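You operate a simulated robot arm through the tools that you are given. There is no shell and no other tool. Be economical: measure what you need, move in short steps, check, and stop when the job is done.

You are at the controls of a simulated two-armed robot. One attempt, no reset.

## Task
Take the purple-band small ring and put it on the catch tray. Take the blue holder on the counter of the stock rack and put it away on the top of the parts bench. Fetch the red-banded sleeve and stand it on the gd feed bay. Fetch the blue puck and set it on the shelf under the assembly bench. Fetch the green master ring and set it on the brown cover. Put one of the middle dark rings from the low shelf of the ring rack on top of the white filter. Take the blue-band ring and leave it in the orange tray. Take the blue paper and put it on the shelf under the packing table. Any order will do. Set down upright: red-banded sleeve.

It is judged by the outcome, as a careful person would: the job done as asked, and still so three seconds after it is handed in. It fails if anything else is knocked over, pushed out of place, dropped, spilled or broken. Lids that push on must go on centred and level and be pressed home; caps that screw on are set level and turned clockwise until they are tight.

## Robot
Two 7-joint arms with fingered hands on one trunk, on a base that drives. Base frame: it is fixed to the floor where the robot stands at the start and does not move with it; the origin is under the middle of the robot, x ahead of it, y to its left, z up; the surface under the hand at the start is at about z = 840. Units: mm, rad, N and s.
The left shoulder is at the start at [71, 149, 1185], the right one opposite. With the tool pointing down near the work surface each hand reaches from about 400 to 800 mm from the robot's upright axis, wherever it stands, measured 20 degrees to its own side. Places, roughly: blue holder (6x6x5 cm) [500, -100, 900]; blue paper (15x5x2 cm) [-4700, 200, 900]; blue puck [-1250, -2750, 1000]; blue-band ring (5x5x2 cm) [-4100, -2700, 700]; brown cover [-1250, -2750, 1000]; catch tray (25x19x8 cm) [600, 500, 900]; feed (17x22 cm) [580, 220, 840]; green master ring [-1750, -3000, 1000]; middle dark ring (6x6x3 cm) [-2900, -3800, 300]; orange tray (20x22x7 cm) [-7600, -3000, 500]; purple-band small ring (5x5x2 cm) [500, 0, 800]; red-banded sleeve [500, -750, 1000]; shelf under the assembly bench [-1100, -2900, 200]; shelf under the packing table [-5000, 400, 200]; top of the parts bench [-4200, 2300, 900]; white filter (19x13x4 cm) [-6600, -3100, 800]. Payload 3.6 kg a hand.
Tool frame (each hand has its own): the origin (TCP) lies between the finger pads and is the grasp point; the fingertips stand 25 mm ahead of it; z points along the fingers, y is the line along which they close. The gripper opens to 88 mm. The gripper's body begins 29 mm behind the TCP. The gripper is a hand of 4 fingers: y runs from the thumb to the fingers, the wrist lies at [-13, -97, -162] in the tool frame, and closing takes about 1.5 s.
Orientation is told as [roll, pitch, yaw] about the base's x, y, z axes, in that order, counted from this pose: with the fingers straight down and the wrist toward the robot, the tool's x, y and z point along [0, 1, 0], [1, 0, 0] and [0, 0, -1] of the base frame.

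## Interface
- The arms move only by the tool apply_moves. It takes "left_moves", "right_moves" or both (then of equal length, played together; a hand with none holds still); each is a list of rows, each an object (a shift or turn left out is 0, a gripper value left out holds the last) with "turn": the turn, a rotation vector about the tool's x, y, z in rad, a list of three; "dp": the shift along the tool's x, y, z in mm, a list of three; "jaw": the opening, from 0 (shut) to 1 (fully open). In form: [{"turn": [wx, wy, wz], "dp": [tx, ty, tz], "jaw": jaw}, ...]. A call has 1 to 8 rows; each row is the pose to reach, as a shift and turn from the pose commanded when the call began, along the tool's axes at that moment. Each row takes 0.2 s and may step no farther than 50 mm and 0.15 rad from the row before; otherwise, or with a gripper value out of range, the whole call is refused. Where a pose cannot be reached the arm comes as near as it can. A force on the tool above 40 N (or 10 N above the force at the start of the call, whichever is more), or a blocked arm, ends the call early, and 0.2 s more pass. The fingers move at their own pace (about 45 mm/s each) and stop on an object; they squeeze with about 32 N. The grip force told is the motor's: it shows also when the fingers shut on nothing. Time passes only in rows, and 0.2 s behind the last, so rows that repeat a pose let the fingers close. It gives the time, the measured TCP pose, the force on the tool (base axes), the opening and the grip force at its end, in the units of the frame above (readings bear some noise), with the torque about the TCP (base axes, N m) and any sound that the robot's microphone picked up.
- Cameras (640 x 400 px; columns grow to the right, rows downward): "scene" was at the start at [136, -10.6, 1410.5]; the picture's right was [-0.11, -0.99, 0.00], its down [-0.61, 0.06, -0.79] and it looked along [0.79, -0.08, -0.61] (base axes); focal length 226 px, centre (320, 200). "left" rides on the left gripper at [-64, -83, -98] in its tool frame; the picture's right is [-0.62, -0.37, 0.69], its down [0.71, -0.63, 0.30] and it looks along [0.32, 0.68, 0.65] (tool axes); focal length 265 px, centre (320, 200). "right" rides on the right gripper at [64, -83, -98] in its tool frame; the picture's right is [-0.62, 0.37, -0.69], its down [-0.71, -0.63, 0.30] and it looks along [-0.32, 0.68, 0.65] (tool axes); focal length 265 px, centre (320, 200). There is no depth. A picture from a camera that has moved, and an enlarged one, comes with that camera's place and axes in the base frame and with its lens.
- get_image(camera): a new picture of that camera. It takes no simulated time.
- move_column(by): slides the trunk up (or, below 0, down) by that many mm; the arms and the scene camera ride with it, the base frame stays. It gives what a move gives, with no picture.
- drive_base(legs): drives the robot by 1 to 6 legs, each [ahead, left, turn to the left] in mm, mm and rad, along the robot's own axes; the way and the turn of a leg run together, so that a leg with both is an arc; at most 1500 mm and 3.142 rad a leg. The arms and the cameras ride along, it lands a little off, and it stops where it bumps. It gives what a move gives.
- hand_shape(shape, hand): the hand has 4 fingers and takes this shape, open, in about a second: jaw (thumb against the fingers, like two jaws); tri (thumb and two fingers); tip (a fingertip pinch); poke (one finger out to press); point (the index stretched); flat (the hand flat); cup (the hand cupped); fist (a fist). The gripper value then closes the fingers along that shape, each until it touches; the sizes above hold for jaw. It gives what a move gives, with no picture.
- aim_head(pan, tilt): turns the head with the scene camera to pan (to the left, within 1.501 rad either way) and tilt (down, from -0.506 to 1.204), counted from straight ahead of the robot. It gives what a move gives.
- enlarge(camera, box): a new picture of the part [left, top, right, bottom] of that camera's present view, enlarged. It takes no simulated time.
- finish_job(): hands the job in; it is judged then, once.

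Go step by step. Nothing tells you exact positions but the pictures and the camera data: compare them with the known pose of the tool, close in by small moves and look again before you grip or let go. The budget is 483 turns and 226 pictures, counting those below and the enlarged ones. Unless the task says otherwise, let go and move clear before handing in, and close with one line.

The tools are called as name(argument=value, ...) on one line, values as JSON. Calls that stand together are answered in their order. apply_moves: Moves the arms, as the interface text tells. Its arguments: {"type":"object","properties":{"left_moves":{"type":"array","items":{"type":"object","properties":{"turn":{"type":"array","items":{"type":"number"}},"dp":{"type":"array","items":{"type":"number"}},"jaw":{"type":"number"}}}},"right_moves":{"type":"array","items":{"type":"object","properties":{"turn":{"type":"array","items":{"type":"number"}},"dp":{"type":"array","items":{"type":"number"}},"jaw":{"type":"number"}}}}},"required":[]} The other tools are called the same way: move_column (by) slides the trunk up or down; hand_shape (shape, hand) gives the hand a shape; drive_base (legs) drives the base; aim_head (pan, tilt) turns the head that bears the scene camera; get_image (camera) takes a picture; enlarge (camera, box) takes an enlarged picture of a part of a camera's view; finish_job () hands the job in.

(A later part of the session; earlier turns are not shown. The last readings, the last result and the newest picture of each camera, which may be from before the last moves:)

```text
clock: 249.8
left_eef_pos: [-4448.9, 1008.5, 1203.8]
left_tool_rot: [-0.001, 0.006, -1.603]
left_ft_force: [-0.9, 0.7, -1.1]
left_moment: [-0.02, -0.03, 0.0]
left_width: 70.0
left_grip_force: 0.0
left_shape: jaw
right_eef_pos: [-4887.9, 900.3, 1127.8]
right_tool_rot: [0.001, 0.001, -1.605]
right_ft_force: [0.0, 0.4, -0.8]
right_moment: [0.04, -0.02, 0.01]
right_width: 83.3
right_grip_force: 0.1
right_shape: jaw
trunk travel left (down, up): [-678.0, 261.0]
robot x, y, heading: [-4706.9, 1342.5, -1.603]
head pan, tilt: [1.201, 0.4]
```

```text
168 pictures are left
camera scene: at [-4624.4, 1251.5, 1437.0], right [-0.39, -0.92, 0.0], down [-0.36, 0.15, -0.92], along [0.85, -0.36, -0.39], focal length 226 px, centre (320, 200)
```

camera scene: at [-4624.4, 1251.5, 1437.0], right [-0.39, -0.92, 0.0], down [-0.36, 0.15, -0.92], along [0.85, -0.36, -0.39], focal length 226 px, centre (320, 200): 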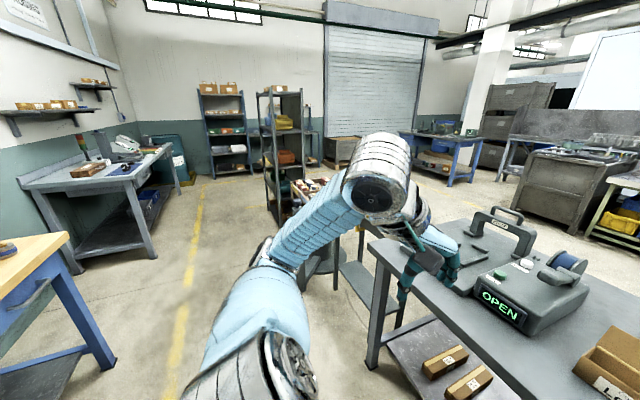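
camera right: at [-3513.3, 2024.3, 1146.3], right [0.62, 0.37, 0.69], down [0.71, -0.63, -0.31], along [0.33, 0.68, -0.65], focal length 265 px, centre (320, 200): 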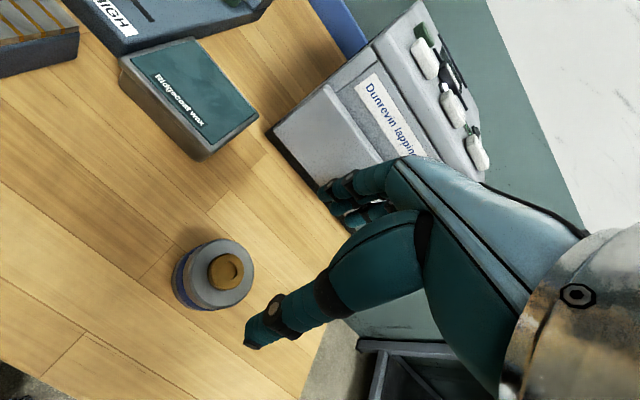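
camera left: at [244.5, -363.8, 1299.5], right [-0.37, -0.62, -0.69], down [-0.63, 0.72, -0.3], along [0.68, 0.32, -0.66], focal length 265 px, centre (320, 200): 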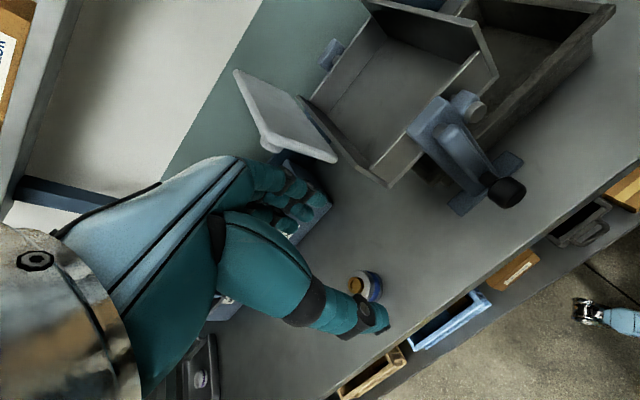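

East is blocked by a bin stand; west is open. I'll turn to face north, slide west past the table end, and look south before backing down.

drive_base(legs=[[0, 0, 1.57], [0, 0, 1.6], [0, 1400, 0], [0, 500, 0]])

aim_head(pan=1.5, tilt=0.4)

get_image(camera="scene")

```text
clock: 294.5
left_eef_pos: [-6871.2, 1568.2, 1203.8]
left_tool_rot: [0.0, 0.006, 1.598]
left_ft_force: [0.3, 0.7, -0.1]
left_moment: [0.02, 0.01, 0.03]
left_width: 70.3
left_grip_force: 0.1
left_shape: jaw
right_eef_pos: [-6437.6, 1704.3, 1127.1]
right_tool_rot: [0.002, -0.001, 1.597]
right_ft_force: [0.3, -0.6, -0.8]
right_moment: [0.0, 0.02, 0.02]
right_width: 83.3
right_grip_force: 0.0
right_shape: jaw
trunk travel left (down, up): [-678.0, 261.0]
robot x, y, heading: [-6594.0, 1256.2, 1.602]
head pan, tilt: [1.201, 0.4]
```

```text
clock: 295.3
left_eef_pos: [-6870.1, 1568.2, 1203.9]
left_tool_rot: [0.001, 0.005, 1.597]
left_ft_force: [0.1, -0.2, -0.3]
left_moment: [-0.01, 0.01, -0.01]
left_width: 70.6
left_grip_force: 0.0
left_shape: jaw
right_eef_pos: [-6435.9, 1704.4, 1127.7]
right_tool_rot: [0.005, 0.001, 1.597]
right_ft_force: [0.7, -0.2, 0.0]
right_moment: [0.0, -0.02, 0.0]
right_width: 83.3
right_grip_force: 0.0
right_shape: jaw
trunk travel left (down, up): [-678.0, 261.0]
robot x, y, heading: [-6595.7, 1253.8, 1.602]
head pan, tilt: [1.499, 0.4]
```

```text
167 pictures are left
camera scene: at [-6685.7, 1307.0, 1437.1], right [0.04, 1.0, 0.0], down [0.39, -0.02, -0.92], along [-0.92, 0.04, -0.39], focal length 226 px, centre (320, 200)
```

scene: 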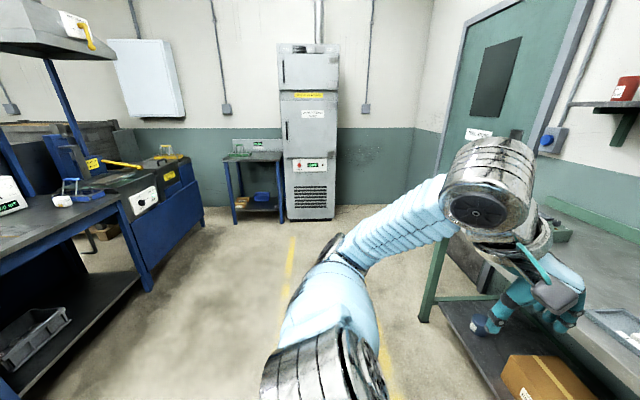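

drive_base(legs=[[0, 100, -1.602]])

aim_head(pan=-1.2, tilt=0.4)

get_image(camera="scene")

```text
clock: 306.0
left_eef_pos: [-6325.5, 1578.3, 1203.9]
left_tool_rot: [0.001, 0.005, -0.022]
left_ft_force: [0.1, 0.2, 1.0]
left_moment: [-0.01, -0.03, 0.02]
left_width: 70.2
left_grip_force: 0.0
left_shape: jaw
right_eef_pos: [-6211.2, 1136.9, 1127.4]
right_tool_rot: [-0.001, 0.0, -0.024]
right_ft_force: [-0.7, 0.9, -0.2]
right_moment: [-0.02, 0.01, 0.05]
right_width: 83.2
right_grip_force: 0.1
right_shape: jaw
trunk travel left (down, up): [-678.0, 261.0]
robot x, y, heading: [-6651.3, 1314.8, -0.023]
head pan, tilt: [1.499, 0.4]
```

```text
clock: 308.4
left_eef_pos: [-6327.0, 1577.9, 1204.2]
left_tool_rot: [0.0, 0.005, -0.023]
left_ft_force: [0.5, 0.7, -0.9]
left_moment: [0.04, 0.0, 0.0]
left_width: 70.2
left_grip_force: 0.0
left_shape: jaw
right_eef_pos: [-6212.1, 1137.6, 1126.9]
right_tool_rot: [0.002, 0.0, -0.026]
right_ft_force: [-0.5, -0.2, -0.5]
right_moment: [-0.02, 0.01, 0.02]
right_width: 83.1
right_grip_force: 0.1
right_shape: jaw
trunk travel left (down, up): [-678.0, 261.0]
robot x, y, heading: [-6652.8, 1316.0, -0.024]
head pan, tilt: [-1.201, 0.4]
```

```text
166 pictures are left
camera scene: at [-6572.2, 1226.1, 1437.0], right [-0.94, -0.34, 0.0], down [-0.13, 0.37, -0.92], along [0.32, -0.87, -0.39], focal length 226 px, centre (320, 200)
```

scene: 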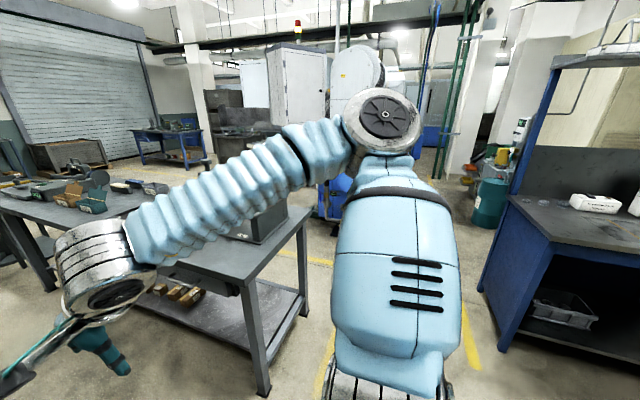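

The way south is clear. Sliding south past the table end.

drive_base(legs=[[0, -1450, 0.02]])

aim_head(pan=-0.3, tilt=0.4)

get_image(camera="scene")

```text
clock: 326.9
left_eef_pos: [-6331.6, 153.9, 1204.0]
left_tool_rot: [-0.002, 0.005, 0.032]
left_ft_force: [0.1, -0.6, 0.7]
left_moment: [0.0, 0.01, -0.01]
left_width: 70.1
left_grip_force: 0.0
left_shape: jaw
right_eef_pos: [-6195.7, -278.8, 1128.8]
right_tool_rot: [0.002, 0.001, 0.029]
right_ft_force: [-0.2, -0.2, 0.0]
right_moment: [-0.01, -0.02, -0.03]
right_width: 83.3
right_grip_force: 0.0
right_shape: jaw
trunk travel left (down, up): [-678.0, 261.0]
robot x, y, heading: [-6645.0, -124.6, 0.033]
head pan, tilt: [-1.201, 0.4]
```

```text
clock: 328.1
left_eef_pos: [-6330.6, 153.8, 1205.0]
left_tool_rot: [-0.001, 0.004, 0.032]
left_ft_force: [-0.6, 1.0, 0.7]
left_moment: [0.0, 0.03, 0.02]
left_width: 70.1
left_grip_force: 0.0
left_shape: jaw
right_eef_pos: [-6193.8, -279.7, 1128.3]
right_tool_rot: [0.003, 0.0, 0.03]
right_ft_force: [0.0, -0.4, 0.2]
right_moment: [0.03, -0.01, -0.04]
right_width: 83.4
right_grip_force: 0.0
right_shape: jaw
trunk travel left (down, up): [-678.0, 261.0]
robot x, y, heading: [-6642.5, -126.0, 0.032]
head pan, tilt: [-0.3, 0.4]
```

```text
165 pictures are left
camera scene: at [-6506.1, -149.9, 1437.0], right [-0.26, -0.96, 0.0], down [-0.38, 0.1, -0.92], along [0.89, -0.24, -0.39], focal length 226 px, centre (320, 200)
```

scene: 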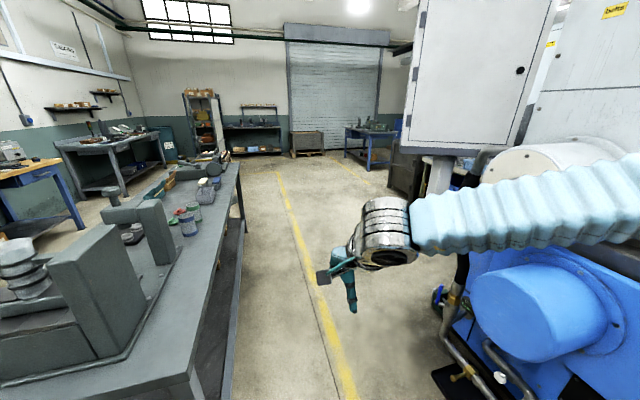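

drive_base(legs=[[0, -310, -0.03], [1000, 0, 0]])

aim_head(pan=0.2, tilt=0.5)

get_image(camera="scene")

```text
clock: 345.1
left_eef_pos: [-5322.0, -163.3, 1203.4]
left_tool_rot: [0.0, 0.005, 0.001]
left_ft_force: [0.1, 0.2, -0.2]
left_moment: [0.02, 0.0, 0.0]
left_width: 70.5
left_grip_force: 0.0
left_shape: jaw
right_eef_pos: [-5197.8, -601.3, 1127.4]
right_tool_rot: [0.003, -0.001, 0.0]
right_ft_force: [-0.3, -0.1, 0.4]
right_moment: [-0.03, 0.02, 0.0]
right_width: 83.2
right_grip_force: 0.0
right_shape: jaw
trunk travel left (down, up): [-678.0, 261.0]
robot x, y, heading: [-5644.8, -433.4, 0.003]
head pan, tilt: [-0.3, 0.4]
```

```text
clock: 346.1
left_eef_pos: [-5320.7, -163.4, 1205.9]
left_tool_rot: [0.0, 0.003, 0.0]
left_ft_force: [-1.1, -0.6, 0.5]
left_moment: [0.04, 0.0, -0.02]
left_width: 70.4
left_grip_force: 0.1
left_shape: jaw
right_eef_pos: [-5198.6, -602.3, 1128.0]
right_tool_rot: [0.004, -0.001, -0.001]
right_ft_force: [-0.7, -0.8, -0.2]
right_moment: [-0.01, -0.03, 0.01]
right_width: 83.5
right_grip_force: 0.1
right_shape: jaw
trunk travel left (down, up): [-678.0, 261.0]
robot x, y, heading: [-5641.1, -431.1, 0.004]
head pan, tilt: [0.201, 0.499]
```

```text
164 pictures are left
camera scene: at [-5504.0, -417.2, 1427.9], right [0.2, -0.98, 0.0], down [-0.47, -0.1, -0.88], along [0.86, 0.18, -0.48], focal length 226 px, centre (320, 200)
```

scene: 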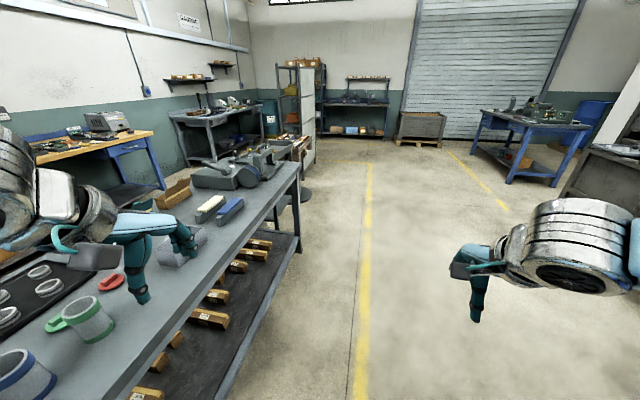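

The blue paper is visible near the south edge. I'll continue east, turn north, and approach.

drive_base(legs=[[770, 0, 0], [0, 0, 1.567]])

aim_head(pan=0.0, tilt=0.7)

get_image(camera="scene")

```text
clock: 366.2
left_eef_pos: [-5141.1, -111.9, 1205.0]
left_tool_rot: [0.0, 0.005, 1.557]
left_ft_force: [0.3, 1.1, 0.6]
left_moment: [-0.01, 0.0, 0.03]
left_width: 70.1
left_grip_force: 0.0
left_shape: jaw
right_eef_pos: [-4701.5, 5.1, 1128.0]
right_tool_rot: [0.0, -0.001, 1.556]
right_ft_force: [-0.3, 0.4, -1.3]
right_moment: [0.02, 0.02, -0.03]
right_width: 83.2
right_grip_force: 0.1
right_shape: jaw
trunk travel left (down, up): [-678.0, 261.0]
robot x, y, heading: [-4875.7, -435.4, 1.559]
head pan, tilt: [0.201, 0.499]
```

```text
clock: 366.9
left_eef_pos: [-5141.0, -110.9, 1205.3]
left_tool_rot: [0.0, 0.004, 1.556]
left_ft_force: [0.5, -0.7, 0.0]
left_moment: [-0.02, 0.0, -0.02]
left_width: 70.1
left_grip_force: 0.0
left_shape: jaw
right_eef_pos: [-4701.2, 5.5, 1128.0]
right_tool_rot: [0.003, 0.0, 1.554]
right_ft_force: [-0.7, -0.1, 0.3]
right_moment: [-0.04, -0.01, 0.01]
right_width: 83.4
right_grip_force: 0.0
right_shape: jaw
trunk travel left (down, up): [-678.0, 261.0]
robot x, y, heading: [-4874.6, -434.6, 1.558]
head pan, tilt: [0.0, 0.7]
```

```text
163 pictures are left
camera scene: at [-4874.6, -302.9, 1410.2], right [1.0, -0.01, 0.0], down [-0.01, -0.64, -0.77], along [0.01, 0.77, -0.64], focal length 226 px, centre (320, 200)
```

scene: 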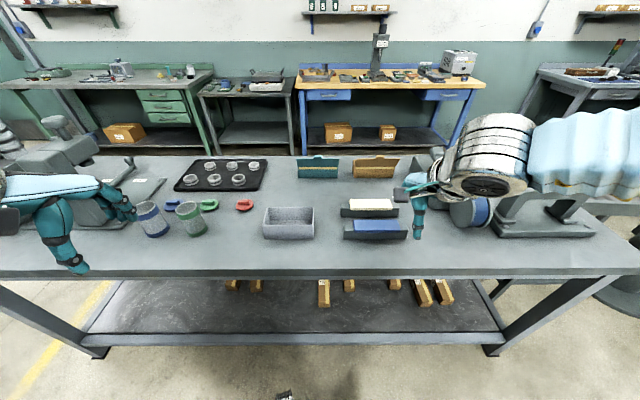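

enlarge(camera="scene", box=[310, 170, 460, 260])

get_image(camera="right")

```text
4.27 times, centred on (385, 215) of scene
camera zoom: at [-4874.6, -302.9, 1410.2], right [1.0, -0.01, 0.0], down [-0.01, -0.64, -0.77], along [0.01, 0.77, -0.64], focal length 964 px, centre (43, 136)
```

zoom: 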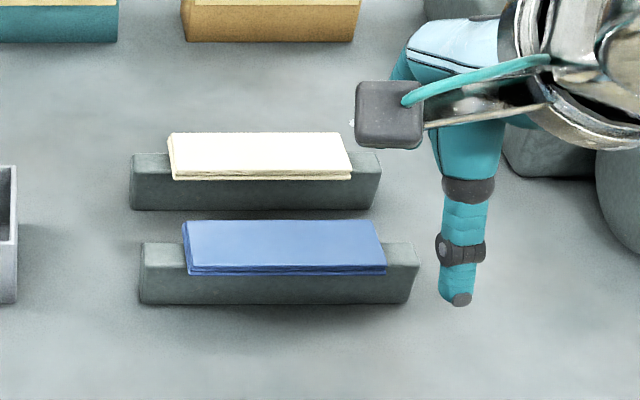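

```text
161 pictures are left
camera right: at [-4765.5, -76.4, 1226.2], right [0.63, 0.36, 0.69], down [0.7, -0.64, -0.31], along [0.33, 0.68, -0.65], focal length 265 px, centre (320, 200)
```

right: 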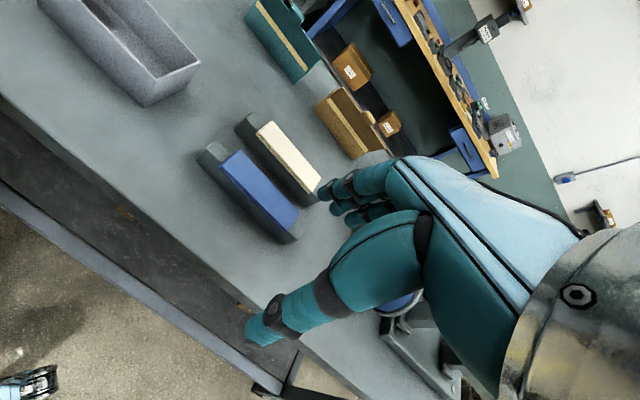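

Blue paper centre ≈ [-4708, 151, 930], resting across a narrow block. Moving closer and setting the right hand above it.

drive_base(legs=[[100, 0, 0.012]])

apply_moves(right_moves=[{"dp": [0, 25, 30], "jaw": 0.8}, {"dp": [0, 45, 60]}, {"dp": [0, 45, 100]}, {"dp": [0, 45, 110]}])

get_image(camera="right")

enlarge(camera="scene", box=[300, 170, 500, 300])

```text
clock: 368.8
left_eef_pos: [-5142.0, -13.6, 1207.3]
left_tool_rot: [0.002, 0.006, 1.565]
left_ft_force: [-0.5, 0.1, 1.1]
left_moment: [0.0, 0.01, -0.01]
left_width: 70.2
left_grip_force: 0.1
left_shape: jaw
right_eef_pos: [-4704.3, 106.8, 1127.6]
right_tool_rot: [0.002, -0.002, 1.564]
right_ft_force: [0.7, 0.4, -0.2]
right_moment: [-0.02, -0.02, 0.02]
right_width: 83.2
right_grip_force: 0.2
right_shape: jaw
trunk travel left (down, up): [-678.0, 261.0]
robot x, y, heading: [-4873.7, -334.3, 1.568]
head pan, tilt: [0.0, 0.7]
```

```text
clock: 369.8
left_eef_pos: [-5142.8, -11.2, 1205.6]
left_tool_rot: [0.001, 0.01, 1.566]
left_ft_force: [0.2, -0.2, 0.7]
left_moment: [-0.04, -0.02, -0.02]
left_width: 70.3
left_grip_force: 0.0
left_shape: jaw
right_eef_pos: [-4706.1, 155.7, 1016.2]
right_tool_rot: [0.004, 0.0, 1.565]
right_ft_force: [0.1, -0.2, 0.5]
right_moment: [-0.02, -0.02, 0.0]
right_width: 70.6
right_grip_force: 0.1
right_shape: jaw
trunk travel left (down, up): [-678.0, 261.0]
robot x, y, heading: [-4875.3, -334.0, 1.573]
head pan, tilt: [0.0, 0.7]
```

```text
160 pictures are left
camera right: at [-4768.8, 73.2, 1115.2], right [0.62, 0.36, 0.69], down [0.71, -0.64, -0.31], along [0.33, 0.68, -0.66], focal length 265 px, centre (320, 200)
```

right: 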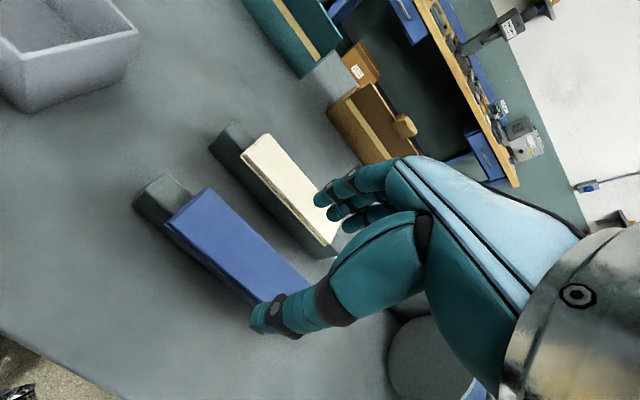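

```text
3.08 times, centred on (400, 235) of scene
camera zoom: at [-4874.6, -197.6, 1410.0], right [1.0, 0.0, 0.0], down [0.0, -0.64, -0.76], along [0.0, 0.76, -0.64], focal length 695 px, centre (74, 92)
```

zoom: 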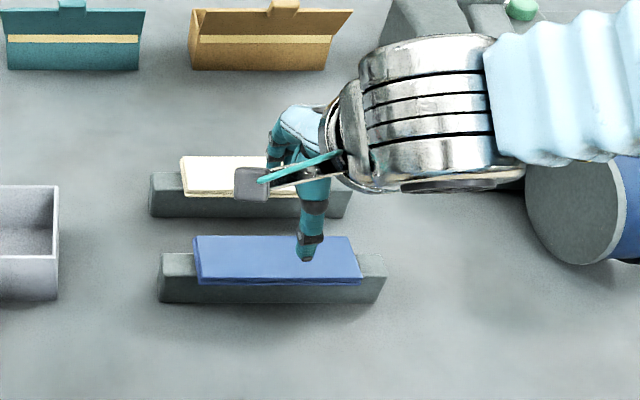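

Better triangulation: paper centre [-4702, 173], top z ≈ 905. Adjusting and lowering partway.

apply_moves(right_moves=[{"dp": [-4, 17, 0]}, {"dp": [-4, 17, 40]}, {"dp": [-4, 17, 75]}, {"dp": [-4, 17, 75]}])

get_image(camera="right")

```text
clock: 370.8
left_eef_pos: [-5143.7, -13.9, 1206.7]
left_tool_rot: [0.001, 0.007, 1.566]
left_ft_force: [0.3, 0.7, 0.8]
left_moment: [0.0, 0.01, 0.0]
left_width: 70.1
left_grip_force: 0.1
left_shape: jaw
right_eef_pos: [-4704.4, 169.5, 942.1]
right_tool_rot: [0.003, -0.003, 1.563]
right_ft_force: [0.5, -0.7, -0.7]
right_moment: [-0.02, 0.0, 0.0]
right_width: 70.6
right_grip_force: 0.0
right_shape: jaw
trunk travel left (down, up): [-678.0, 261.0]
robot x, y, heading: [-4876.5, -334.0, 1.565]
head pan, tilt: [0.0, 0.7]
```

```text
158 pictures are left
camera right: at [-4767.3, 87.2, 1041.3], right [0.62, 0.36, 0.69], down [0.71, -0.63, -0.31], along [0.33, 0.68, -0.65], focal length 265 px, centre (320, 200)
```

right: 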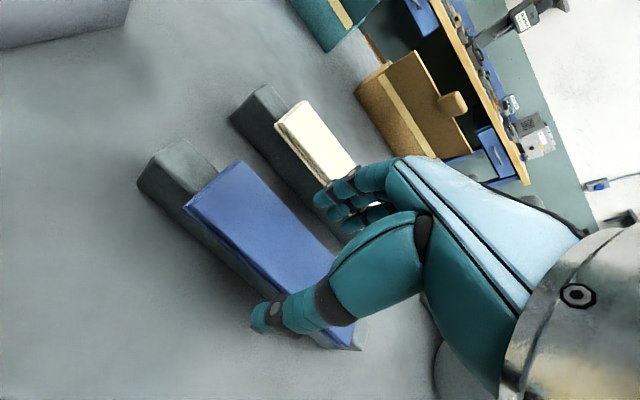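

apply_moves(right_moves=[{"dp": [0, -2, 15]}, {"dp": [0, -2, 28]}, {"dp": [0, -2, 28]}])

get_image(camera="right")

```text
clock: 371.6
left_eef_pos: [-5143.6, -13.1, 1205.8]
left_tool_rot: [0.001, 0.008, 1.563]
left_ft_force: [0.1, 0.3, 0.5]
left_moment: [-0.04, 0.0, -0.01]
left_width: 70.0
left_grip_force: 0.1
left_shape: jaw
right_eef_pos: [-4702.8, 167.8, 914.4]
right_tool_rot: [0.003, 0.0, 1.563]
right_ft_force: [0.6, -0.2, 0.4]
right_moment: [-0.02, 0.01, 0.02]
right_width: 70.6
right_grip_force: 0.2
right_shape: jaw
trunk travel left (down, up): [-678.0, 261.0]
robot x, y, heading: [-4872.7, -331.7, 1.564]
head pan, tilt: [0.0, 0.7]
```

```text
157 pictures are left
camera right: at [-4765.8, 85.3, 1012.6], right [0.62, 0.36, 0.69], down [0.71, -0.63, -0.31], along [0.33, 0.68, -0.65], focal length 265 px, centre (320, 200)
```

right: 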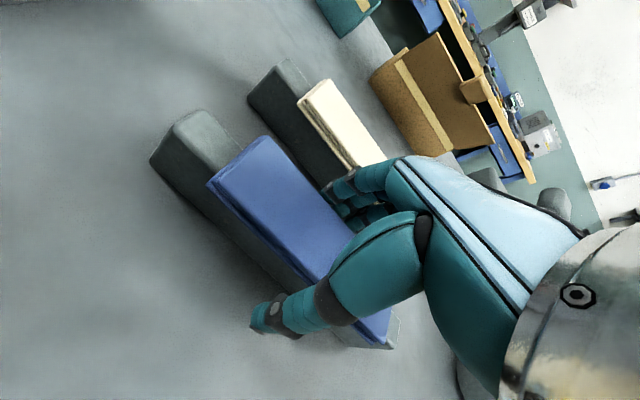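

apply_moves(right_moves=[{"jaw": 0.5}, {"jaw": 0.3}, {"jaw": 0.25}, {"jaw": 0.25}, {"jaw": 0.25}, {"jaw": 0.25}])

get_image(camera="right")

```text
clock: 373.0
left_eef_pos: [-5142.7, -9.5, 1204.3]
left_tool_rot: [0.001, 0.011, 1.565]
left_ft_force: [-0.3, 0.2, 0.7]
left_moment: [0.02, 0.02, -0.02]
left_width: 69.9
left_grip_force: 0.1
left_shape: jaw
right_eef_pos: [-4703.1, 174.1, 915.7]
right_tool_rot: [0.002, -0.009, 1.562]
right_ft_force: [0.5, 23.3, 17.4]
right_moment: [0.8, -0.05, 0.01]
right_width: 27.8
right_grip_force: 32.1
right_shape: jaw
trunk travel left (down, up): [-678.0, 261.0]
robot x, y, heading: [-4874.1, -337.0, 1.565]
head pan, tilt: [0.0, 0.7]
```

```text
156 pictures are left
camera right: at [-4765.9, 90.2, 1014.5], right [0.62, 0.36, 0.7], down [0.71, -0.63, -0.31], along [0.33, 0.69, -0.65], focal length 265 px, centre (320, 200)
```

right: 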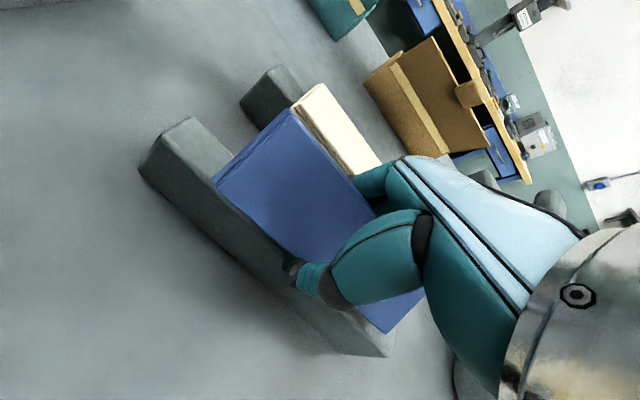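

enlarge(camera="scene", box=[330, 190, 470, 280])

enlarge(camera="right", box=[130, 80, 450, 360])

```text
4.44 times, centred on (400, 235) of scene
camera zoom: at [-4876.0, -196.5, 1410.1], right [1.0, 0.0, 0.0], down [0.0, -0.65, -0.76], along [0.0, 0.76, -0.65], focal length 1004 px, centre (-36, 44)
```

zoom: 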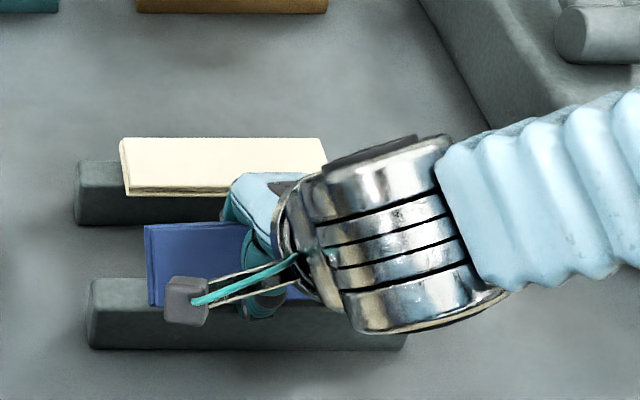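

```text
1.43 times, centred on (290, 220) of right
camera zoom: at [-4765.9, 90.2, 1014.5], right [0.62, 0.36, 0.7], down [0.71, -0.63, -0.31], along [0.33, 0.69, -0.65], focal length 379 px, centre (363, 171)
```

zoom: 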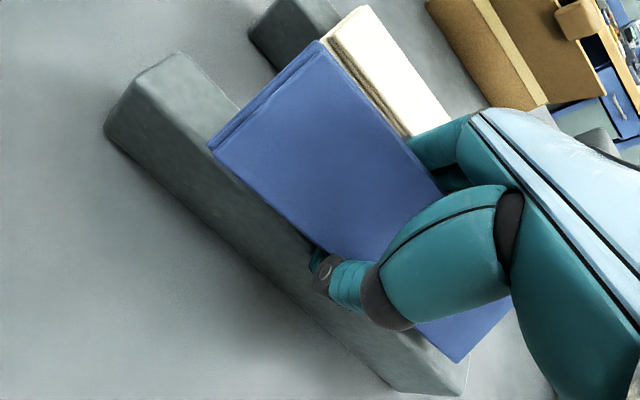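

The paper has tilted up within the grip, rear edge raised. I'll lift slightly and see how it is held.

apply_moves(right_moves=[{"dp": [0, 0, -4], "jaw": 0.1}, {"dp": [0, 0, -10]}, {"dp": [0, 0, -10]}])

get_image(camera="right")

```text
clock: 373.8
left_eef_pos: [-5143.6, -7.4, 1204.6]
left_tool_rot: [0.0, 0.011, 1.567]
left_ft_force: [0.2, 0.6, -0.4]
left_moment: [0.02, -0.02, 0.0]
left_width: 70.3
left_grip_force: 0.1
left_shape: jaw
right_eef_pos: [-4702.5, 170.2, 920.4]
right_tool_rot: [0.002, 0.005, 1.564]
right_ft_force: [0.8, 10.8, 0.4]
right_moment: [0.33, -0.04, 0.11]
right_width: 27.8
right_grip_force: 31.6
right_shape: jaw
trunk travel left (down, up): [-678.0, 261.0]
robot x, y, heading: [-4871.6, -331.5, 1.568]
head pan, tilt: [0.0, 0.7]
```

```text
153 pictures are left
camera right: at [-4764.6, 88.3, 1019.9], right [0.62, 0.37, 0.69], down [0.71, -0.64, -0.3], along [0.33, 0.68, -0.66], focal length 265 px, centre (320, 200)
```

right: 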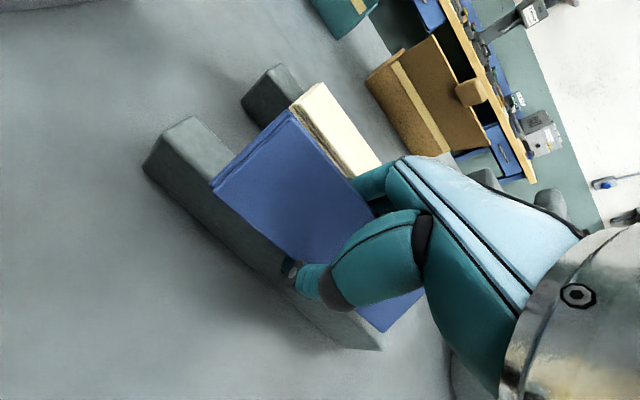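

apply_moves(right_moves=[{"dp": [0, 0, -6]}, {"dp": [0, 0, -14]}, {"dp": [0, 0, -14]}])

get_image(camera="right")

enlarge(camera="scene", box=[330, 190, 470, 280])

```text
clock: 374.6
left_eef_pos: [-5142.4, -11.0, 1206.0]
left_tool_rot: [0.0, 0.009, 1.565]
left_ft_force: [-0.1, -0.1, 0.0]
left_moment: [0.02, 0.01, 0.01]
left_width: 70.3
left_grip_force: 0.1
left_shape: jaw
right_eef_pos: [-4701.1, 166.9, 937.1]
right_tool_rot: [0.004, 0.003, 1.563]
right_ft_force: [-1.5, 0.7, 0.2]
right_moment: [0.0, 0.02, -0.02]
right_width: 25.5
right_grip_force: 32.4
right_shape: jaw
trunk travel left (down, up): [-678.0, 261.0]
robot x, y, heading: [-4872.8, -331.2, 1.565]
head pan, tilt: [0.0, 0.7]
```

```text
152 pictures are left
camera right: at [-4764.0, 84.0, 1036.6], right [0.62, 0.37, 0.69], down [0.71, -0.64, -0.31], along [0.33, 0.68, -0.66], focal length 265 px, centre (320, 200)
```

right: 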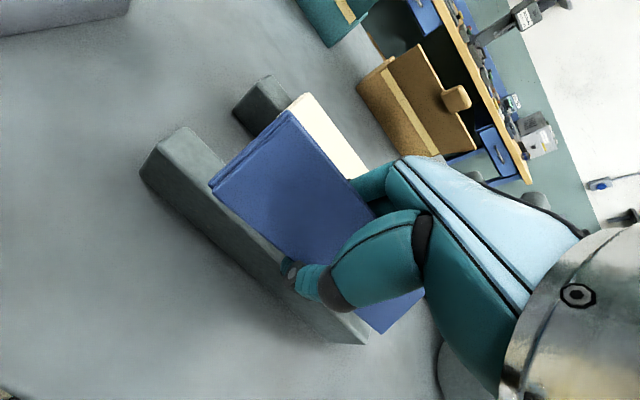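

```text
4.44 times, centred on (400, 235) of scene
camera zoom: at [-4874.9, -198.9, 1410.1], right [1.0, 0.0, 0.0], down [0.0, -0.64, -0.76], along [0.0, 0.76, -0.64], focal length 1004 px, centre (-36, 44)
```

zoom: 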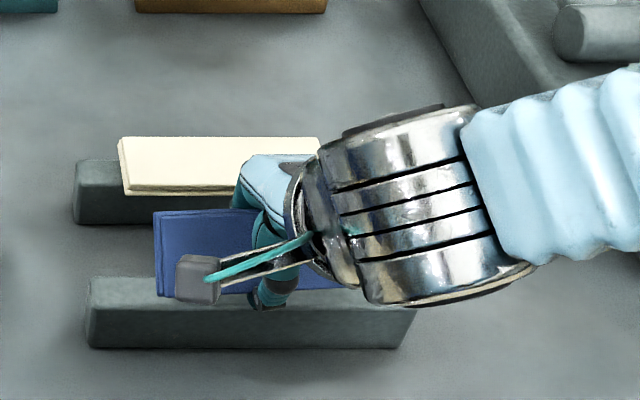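

It's held and clear of the block. Lifting higher.

apply_moves(right_moves=[{"dp": [0, 0, -30]}, {"dp": [0, 0, -70]}, {"dp": [0, 0, -110]}, {"dp": [0, 0, -150]}, {"dp": [0, 0, -180]}])

get_image(camera="right")

get_image(camera="scene")

```text
clock: 375.8
left_eef_pos: [-5144.2, -13.5, 1205.2]
left_tool_rot: [0.0, 0.006, 1.565]
left_ft_force: [-0.3, 0.2, 0.1]
left_moment: [0.0, 0.01, 0.02]
left_width: 70.4
left_grip_force: 0.0
left_shape: jaw
right_eef_pos: [-4699.2, 167.7, 1118.3]
right_tool_rot: [0.004, -0.003, 1.565]
right_ft_force: [0.2, -0.9, -0.3]
right_moment: [-0.03, -0.02, 0.0]
right_width: 25.1
right_grip_force: 32.3
right_shape: jaw
trunk travel left (down, up): [-678.0, 261.0]
robot x, y, heading: [-4872.7, -333.4, 1.567]
head pan, tilt: [0.0, 0.7]
```

```text
150 pictures are left
camera right: at [-4762.5, 85.5, 1217.9], right [0.62, 0.36, 0.69], down [0.71, -0.63, -0.31], along [0.33, 0.68, -0.65], focal length 265 px, centre (320, 200)
```

right: 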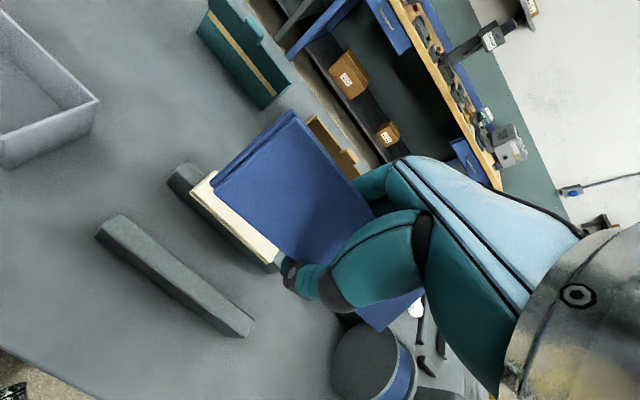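

```text
149 pictures are left
camera scene: at [-4875.2, -199.8, 1410.2], right [1.0, 0.0, 0.0], down [0.0, -0.64, -0.77], along [0.0, 0.77, -0.64], focal length 226 px, centre (320, 200)
```

scene: 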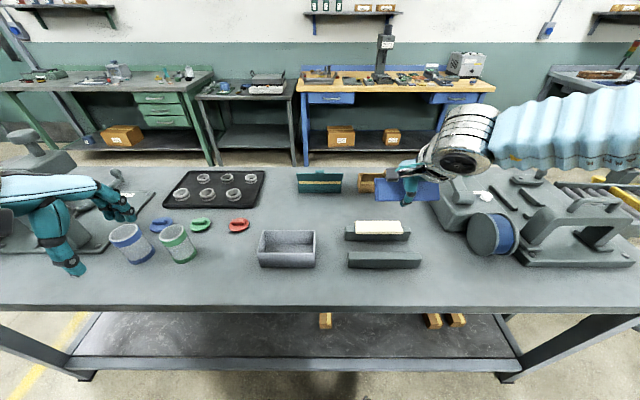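

Now to the shelf below: back up, lower the trunk, then slide under the table top.

drive_base(legs=[[-350, 0, 0]])

move_column(by=-620)

aim_head(pan=0.0, tilt=0.5)

get_image(camera="scene")

```text
clock: 380.9
left_eef_pos: [-5147.5, -362.5, 1205.5]
left_tool_rot: [-0.004, 0.007, 1.572]
left_ft_force: [-0.7, 0.9, 0.3]
left_moment: [0.02, -0.01, -0.02]
left_width: 70.5
left_grip_force: 0.0
left_shape: jaw
right_eef_pos: [-4703.7, -178.9, 1118.6]
right_tool_rot: [0.001, -0.001, 1.568]
right_ft_force: [-0.2, -0.4, -0.6]
right_moment: [0.0, -0.05, 0.02]
right_width: 25.0
right_grip_force: 32.7
right_shape: jaw
trunk travel left (down, up): [-678.0, 261.0]
robot x, y, heading: [-4876.2, -681.0, 1.571]
head pan, tilt: [0.0, 0.7]
```

```text
refused: -620 is not a number from -400 to 400
```

```text
clock: 381.6
left_eef_pos: [-5143.7, -364.5, 1206.7]
left_tool_rot: [0.003, 0.007, 1.569]
left_ft_force: [0.0, 0.4, 0.0]
left_moment: [0.01, 0.02, 0.03]
left_width: 70.2
left_grip_force: 0.1
left_shape: jaw
right_eef_pos: [-4701.0, -180.7, 1119.7]
right_tool_rot: [0.003, -0.003, 1.57]
right_ft_force: [-0.1, -0.9, -0.7]
right_moment: [-0.02, 0.03, -0.01]
right_width: 24.9
right_grip_force: 32.0
right_shape: jaw
trunk travel left (down, up): [-678.0, 261.0]
robot x, y, heading: [-4875.9, -683.9, 1.57]
head pan, tilt: [0.0, 0.499]
```

```text
148 pictures are left
camera scene: at [-4875.3, -545.2, 1427.9], right [1.0, 0.0, 0.0], down [0.0, -0.48, -0.88], along [0.0, 0.88, -0.48], focal length 226 px, centre (320, 200)
```

scene: 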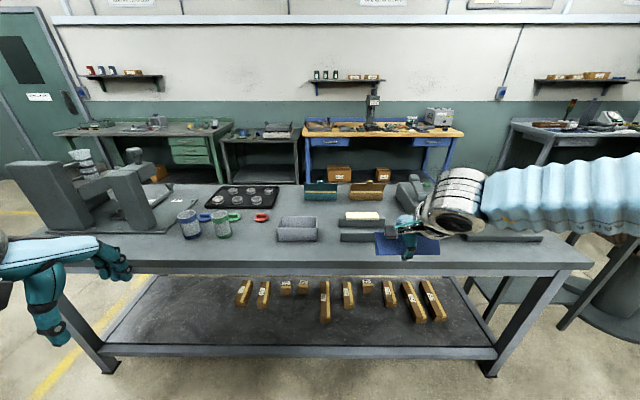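

move_column(by=-320)

move_column(by=-320)

aim_head(pan=0.0, tilt=0.3)

get_image(camera="scene")

```text
clock: 384.8
left_eef_pos: [-5145.0, -363.8, 885.4]
left_tool_rot: [0.0, 0.009, 1.57]
left_ft_force: [0.2, 0.2, 0.5]
left_moment: [-0.02, -0.03, -0.02]
left_width: 70.5
left_grip_force: 0.0
left_shape: jaw
right_eef_pos: [-4701.8, -180.3, 798.7]
right_tool_rot: [0.002, 0.001, 1.569]
right_ft_force: [0.0, 0.0, -0.5]
right_moment: [0.0, -0.02, -0.03]
right_width: 25.0
right_grip_force: 32.1
right_shape: jaw
trunk travel left (down, up): [-358.0, 581.0]
robot x, y, heading: [-4873.4, -686.9, 1.574]
head pan, tilt: [0.0, 0.499]
```

```text
clock: 387.9
left_eef_pos: [-5144.7, -364.1, 564.8]
left_tool_rot: [-0.001, 0.008, 1.57]
left_ft_force: [0.2, -0.9, -0.1]
left_moment: [-0.01, -0.02, 0.0]
left_width: 70.2
left_grip_force: 0.0
left_shape: jaw
right_eef_pos: [-4702.2, -181.3, 477.7]
right_tool_rot: [0.002, 0.0, 1.57]
right_ft_force: [0.2, 0.7, 0.7]
right_moment: [0.02, -0.01, 0.02]
right_width: 24.9
right_grip_force: 32.1
right_shape: jaw
trunk travel left (down, up): [-38.0, 902.0]
robot x, y, heading: [-4872.7, -685.7, 1.574]
head pan, tilt: [0.0, 0.499]
```

```text
clock: 388.7
left_eef_pos: [-5146.1, -363.6, 566.7]
left_tool_rot: [0.001, 0.009, 1.572]
left_ft_force: [-0.4, 0.4, -0.5]
left_moment: [-0.03, -0.02, -0.01]
left_width: 70.2
left_grip_force: 0.1
left_shape: jaw
right_eef_pos: [-4701.9, -178.7, 478.6]
right_tool_rot: [0.004, 0.001, 1.57]
right_ft_force: [0.1, -0.1, -0.3]
right_moment: [0.04, -0.01, -0.02]
right_width: 24.5
right_grip_force: 32.4
right_shape: jaw
trunk travel left (down, up): [-38.0, 902.0]
robot x, y, heading: [-4877.9, -681.1, 1.571]
head pan, tilt: [0.0, 0.3]
```

```text
147 pictures are left
camera scene: at [-4876.0, -542.1, 806.2], right [1.0, 0.0, 0.0], down [0.0, -0.3, -0.96], along [0.0, 0.96, -0.3], focal length 226 px, centre (320, 200)
```

scene: 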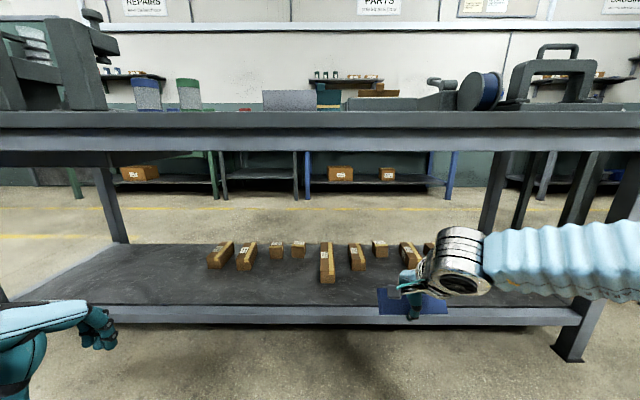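

Shelf top is about z = 222, with a free strip at the front. Driving forward to put the hand under the table.

drive_base(legs=[[340, 0, 0]])

get_image(camera="right")

get_image(camera="scene")

```text
clock: 393.6
left_eef_pos: [-5146.6, -22.7, 565.6]
left_tool_rot: [0.003, 0.008, 1.574]
left_ft_force: [0.1, -0.7, 0.9]
left_moment: [0.01, 0.0, 0.02]
left_width: 70.4
left_grip_force: 0.0
left_shape: jaw
right_eef_pos: [-4703.4, 163.7, 478.3]
right_tool_rot: [0.004, 0.001, 1.571]
right_ft_force: [-0.7, -0.5, 0.1]
right_moment: [0.02, 0.01, -0.01]
right_width: 24.5
right_grip_force: 31.7
right_shape: jaw
trunk travel left (down, up): [-38.0, 902.0]
robot x, y, heading: [-4873.0, -341.9, 1.579]
head pan, tilt: [0.0, 0.3]
```

```text
146 pictures are left
camera right: at [-4765.9, 80.5, 577.2], right [0.62, 0.37, 0.69], down [0.71, -0.63, -0.31], along [0.32, 0.68, -0.65], focal length 265 px, centre (320, 200)
```

right: 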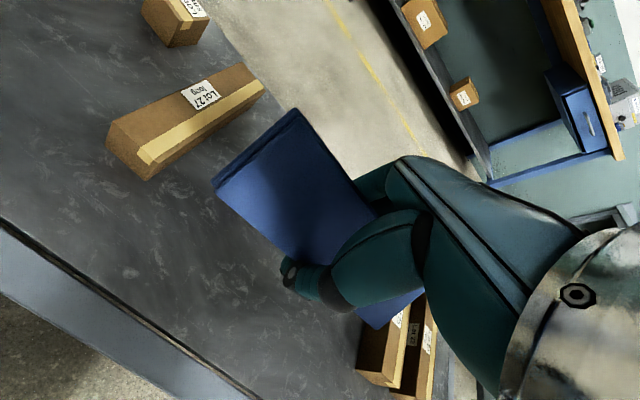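

```text
145 pictures are left
camera scene: at [-4877.0, -197.0, 806.3], right [1.0, 0.0, 0.0], down [0.0, -0.3, -0.96], along [0.0, 0.96, -0.3], focal length 226 px, centre (320, 200)
```

scene: 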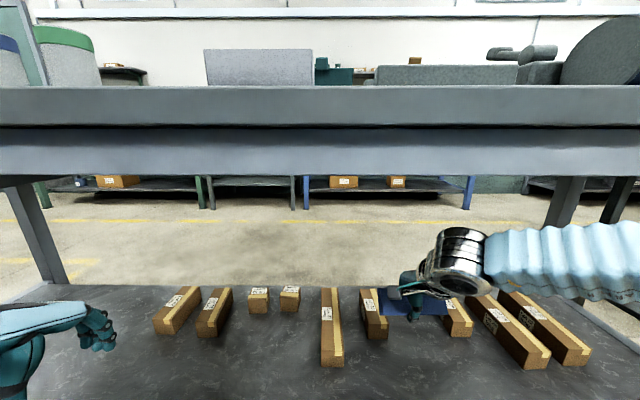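

apply_moves(right_moves=[{"dp": [0, 0, 45]}, {"dp": [0, 0, 90]}, {"dp": [0, 0, 135]}, {"dp": [0, 0, 175]}, {"dp": [0, 0, 190]}])

get_image(camera="right")

```text
clock: 394.8
left_eef_pos: [-5146.4, -19.1, 566.3]
left_tool_rot: [0.0, 0.009, 1.572]
left_ft_force: [0.2, 0.2, -0.1]
left_moment: [0.02, 0.01, -0.01]
left_width: 70.0
left_grip_force: 0.1
left_shape: jaw
right_eef_pos: [-4704.3, 163.4, 287.1]
right_tool_rot: [0.004, 0.001, 1.571]
right_ft_force: [-0.9, 0.2, 0.3]
right_moment: [-0.01, 0.02, 0.01]
right_width: 20.2
right_grip_force: 32.2
right_shape: jaw
trunk travel left (down, up): [-38.0, 902.0]
robot x, y, heading: [-4877.0, -339.5, 1.575]
head pan, tilt: [0.0, 0.3]
```

```text
144 pictures are left
camera right: at [-4766.6, 80.1, 385.2], right [0.62, 0.37, 0.69], down [0.71, -0.63, -0.31], along [0.32, 0.68, -0.65], focal length 265 px, centre (320, 200)
```

right: 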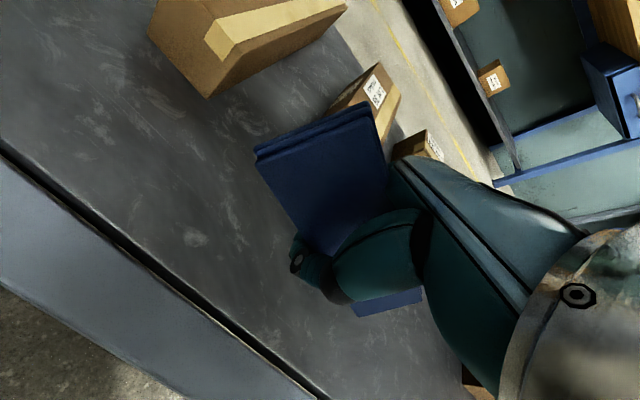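

The paper is creeping in the grip; lowering to the shelf now.

apply_moves(right_moves=[{"dp": [0, 0, 15]}, {"dp": [0, 0, 25]}, {"dp": [0, 0, 32]}, {"dp": [0, 0, 38]}, {"dp": [0, 0, 42]}])

get_image(camera="right")

```text
clock: 396.0
left_eef_pos: [-5147.3, -20.1, 566.1]
left_tool_rot: [0.002, 0.01, 1.572]
left_ft_force: [-0.3, 0.4, 0.1]
left_moment: [-0.02, 0.02, -0.05]
left_width: 70.1
left_grip_force: 0.0
left_shape: jaw
right_eef_pos: [-4704.6, 163.7, 247.7]
right_tool_rot: [0.003, -0.001, 1.569]
right_ft_force: [-0.4, 0.2, -0.6]
right_moment: [0.0, 0.03, 0.01]
right_width: 18.3
right_grip_force: 32.1
right_shape: jaw
trunk travel left (down, up): [-38.0, 902.0]
robot x, y, heading: [-4878.9, -339.9, 1.572]
head pan, tilt: [0.0, 0.3]
```

```text
143 pictures are left
camera right: at [-4766.6, 80.7, 345.3], right [0.62, 0.37, 0.69], down [0.71, -0.63, -0.31], along [0.32, 0.68, -0.65], focal length 265 px, centre (320, 200)
```

right: 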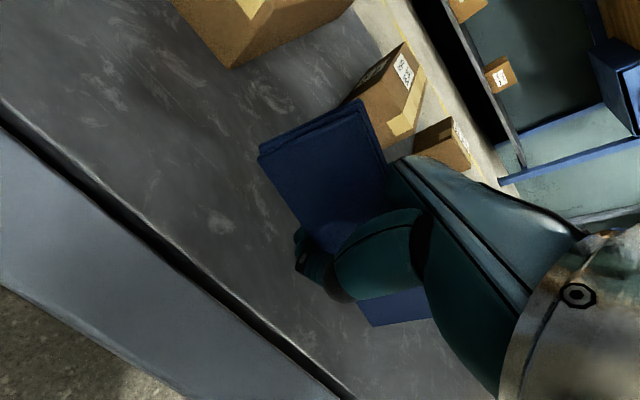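

apply_moves(right_moves=[{"dp": [0, 0, 6]}, {"dp": [0, 0, 11]}, {"dp": [0, 0, 15]}])

```text
clock: 396.8
left_eef_pos: [-5146.2, -19.0, 565.6]
left_tool_rot: [0.001, 0.01, 1.573]
left_ft_force: [-0.5, -0.9, 0.4]
left_moment: [-0.05, -0.01, -0.03]
left_width: 70.4
left_grip_force: 0.1
left_shape: jaw
right_eef_pos: [-4703.7, 164.1, 230.7]
right_tool_rot: [0.002, 0.0, 1.569]
right_ft_force: [-0.1, 0.9, 0.3]
right_moment: [-0.04, 0.0, -0.02]
right_width: 18.8
right_grip_force: 32.0
right_shape: jaw
trunk travel left (down, up): [-38.0, 902.0]
robot x, y, heading: [-4875.8, -339.0, 1.572]
head pan, tilt: [0.0, 0.3]
```

apply_moves(right_moves=[{"dp": [0, 0, 4]}, {"dp": [0, 0, 8]}, {"dp": [0, 0, 12]}])

get_image(camera="right")

```text
clock: 397.6
left_eef_pos: [-5146.5, -21.4, 566.7]
left_tool_rot: [0.0, 0.008, 1.574]
left_ft_force: [-0.6, 0.0, -0.1]
left_moment: [0.0, -0.02, 0.0]
left_width: 70.1
left_grip_force: 0.1
left_shape: jaw
right_eef_pos: [-4703.5, 164.3, 221.6]
right_tool_rot: [0.003, -0.003, 1.57]
right_ft_force: [1.3, -0.9, 8.3]
right_moment: [0.03, -0.01, -0.01]
right_width: 18.7
right_grip_force: 31.9
right_shape: jaw
trunk travel left (down, up): [-38.0, 902.0]
robot x, y, heading: [-4876.0, -339.1, 1.572]
head pan, tilt: [0.0, 0.3]
```

```text
142 pictures are left
camera right: at [-4767.1, 81.3, 319.7], right [0.62, 0.36, 0.69], down [0.71, -0.63, -0.31], along [0.32, 0.69, -0.65], focal length 265 px, centre (320, 200)
```

right: 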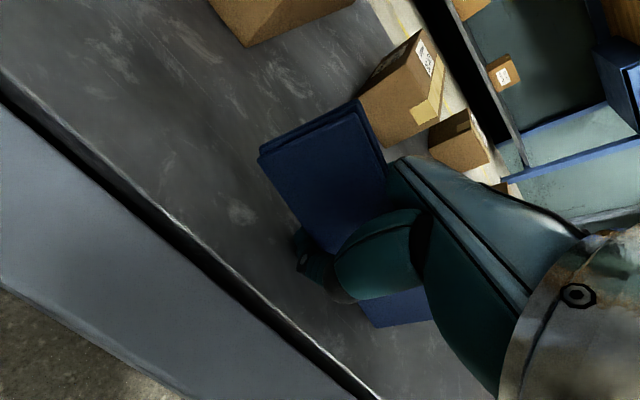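

Contact with the shelf. Opening so the paper lies down.

apply_moves(right_moves=[{"jaw": 0.5}, {"jaw": 0.8}, {"jaw": 1.0}, {"jaw": 1.0}, {"jaw": 1.0}, {"jaw": 1.0}])

get_image(camera="right")

```text
clock: 398.8
left_eef_pos: [-5146.1, -20.3, 564.3]
left_tool_rot: [0.001, 0.009, 1.573]
left_ft_force: [0.0, -0.3, 0.5]
left_moment: [-0.02, -0.01, 0.0]
left_width: 70.2
left_grip_force: 0.1
left_shape: jaw
right_eef_pos: [-4706.4, 170.4, 225.1]
right_tool_rot: [0.005, -0.017, 1.569]
right_ft_force: [0.1, 0.1, 0.8]
right_moment: [0.05, -0.01, 0.01]
right_width: 87.4
right_grip_force: 0.0
right_shape: jaw
trunk travel left (down, up): [-38.0, 902.0]
robot x, y, heading: [-4877.4, -336.6, 1.573]
head pan, tilt: [0.0, 0.3]
stopped in row 5 (right hand): the force on the tool passed its limit at 41 N (the readings are from after the stop); the commanded pose is now the measured one
```

```text
141 pictures are left
camera right: at [-4768.0, 85.3, 322.0], right [0.62, 0.36, 0.7], down [0.71, -0.63, -0.32], along [0.32, 0.69, -0.64], focal length 265 px, centre (320, 200)
```

right: 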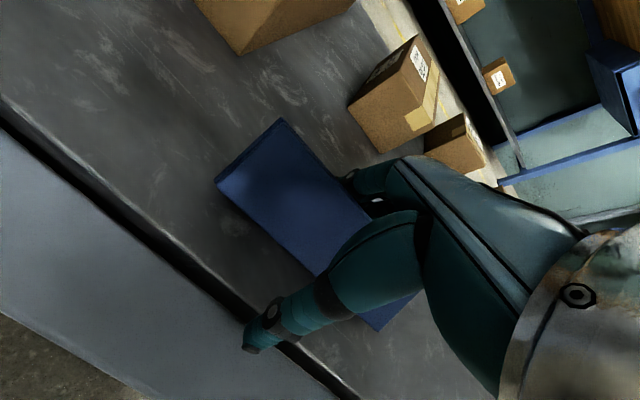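

The paper lies flat. Rising straight up.

apply_moves(right_moves=[{"dp": [0, 0, -20]}, {"dp": [0, 0, -60]}, {"dp": [0, 0, -105]}, {"dp": [0, 0, -150]}, {"dp": [0, 0, -190]}, {"dp": [0, 0, -220]}])

get_image(camera="right")

```text
clock: 400.2
left_eef_pos: [-5147.0, -20.3, 565.1]
left_tool_rot: [0.003, 0.009, 1.573]
left_ft_force: [0.2, 0.1, 0.3]
left_moment: [0.01, -0.03, 0.01]
left_width: 70.3
left_grip_force: 0.0
left_shape: jaw
right_eef_pos: [-4707.5, 163.9, 444.5]
right_tool_rot: [0.006, -0.015, 1.568]
right_ft_force: [-0.3, 0.6, 0.1]
right_moment: [-0.03, 0.01, -0.02]
right_width: 87.6
right_grip_force: 0.2
right_shape: jaw
trunk travel left (down, up): [-38.0, 902.0]
robot x, y, heading: [-4877.8, -338.5, 1.572]
head pan, tilt: [0.0, 0.3]
```

```text
140 pictures are left
camera right: at [-4769.1, 79.9, 542.1], right [0.62, 0.36, 0.7], down [0.71, -0.63, -0.32], along [0.32, 0.69, -0.64], focal length 265 px, centre (320, 200)
```

right: 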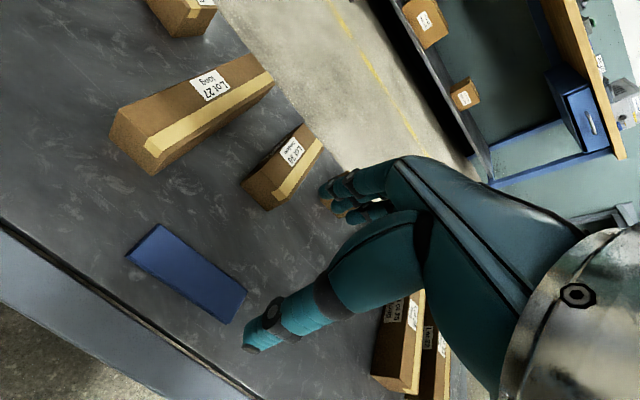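

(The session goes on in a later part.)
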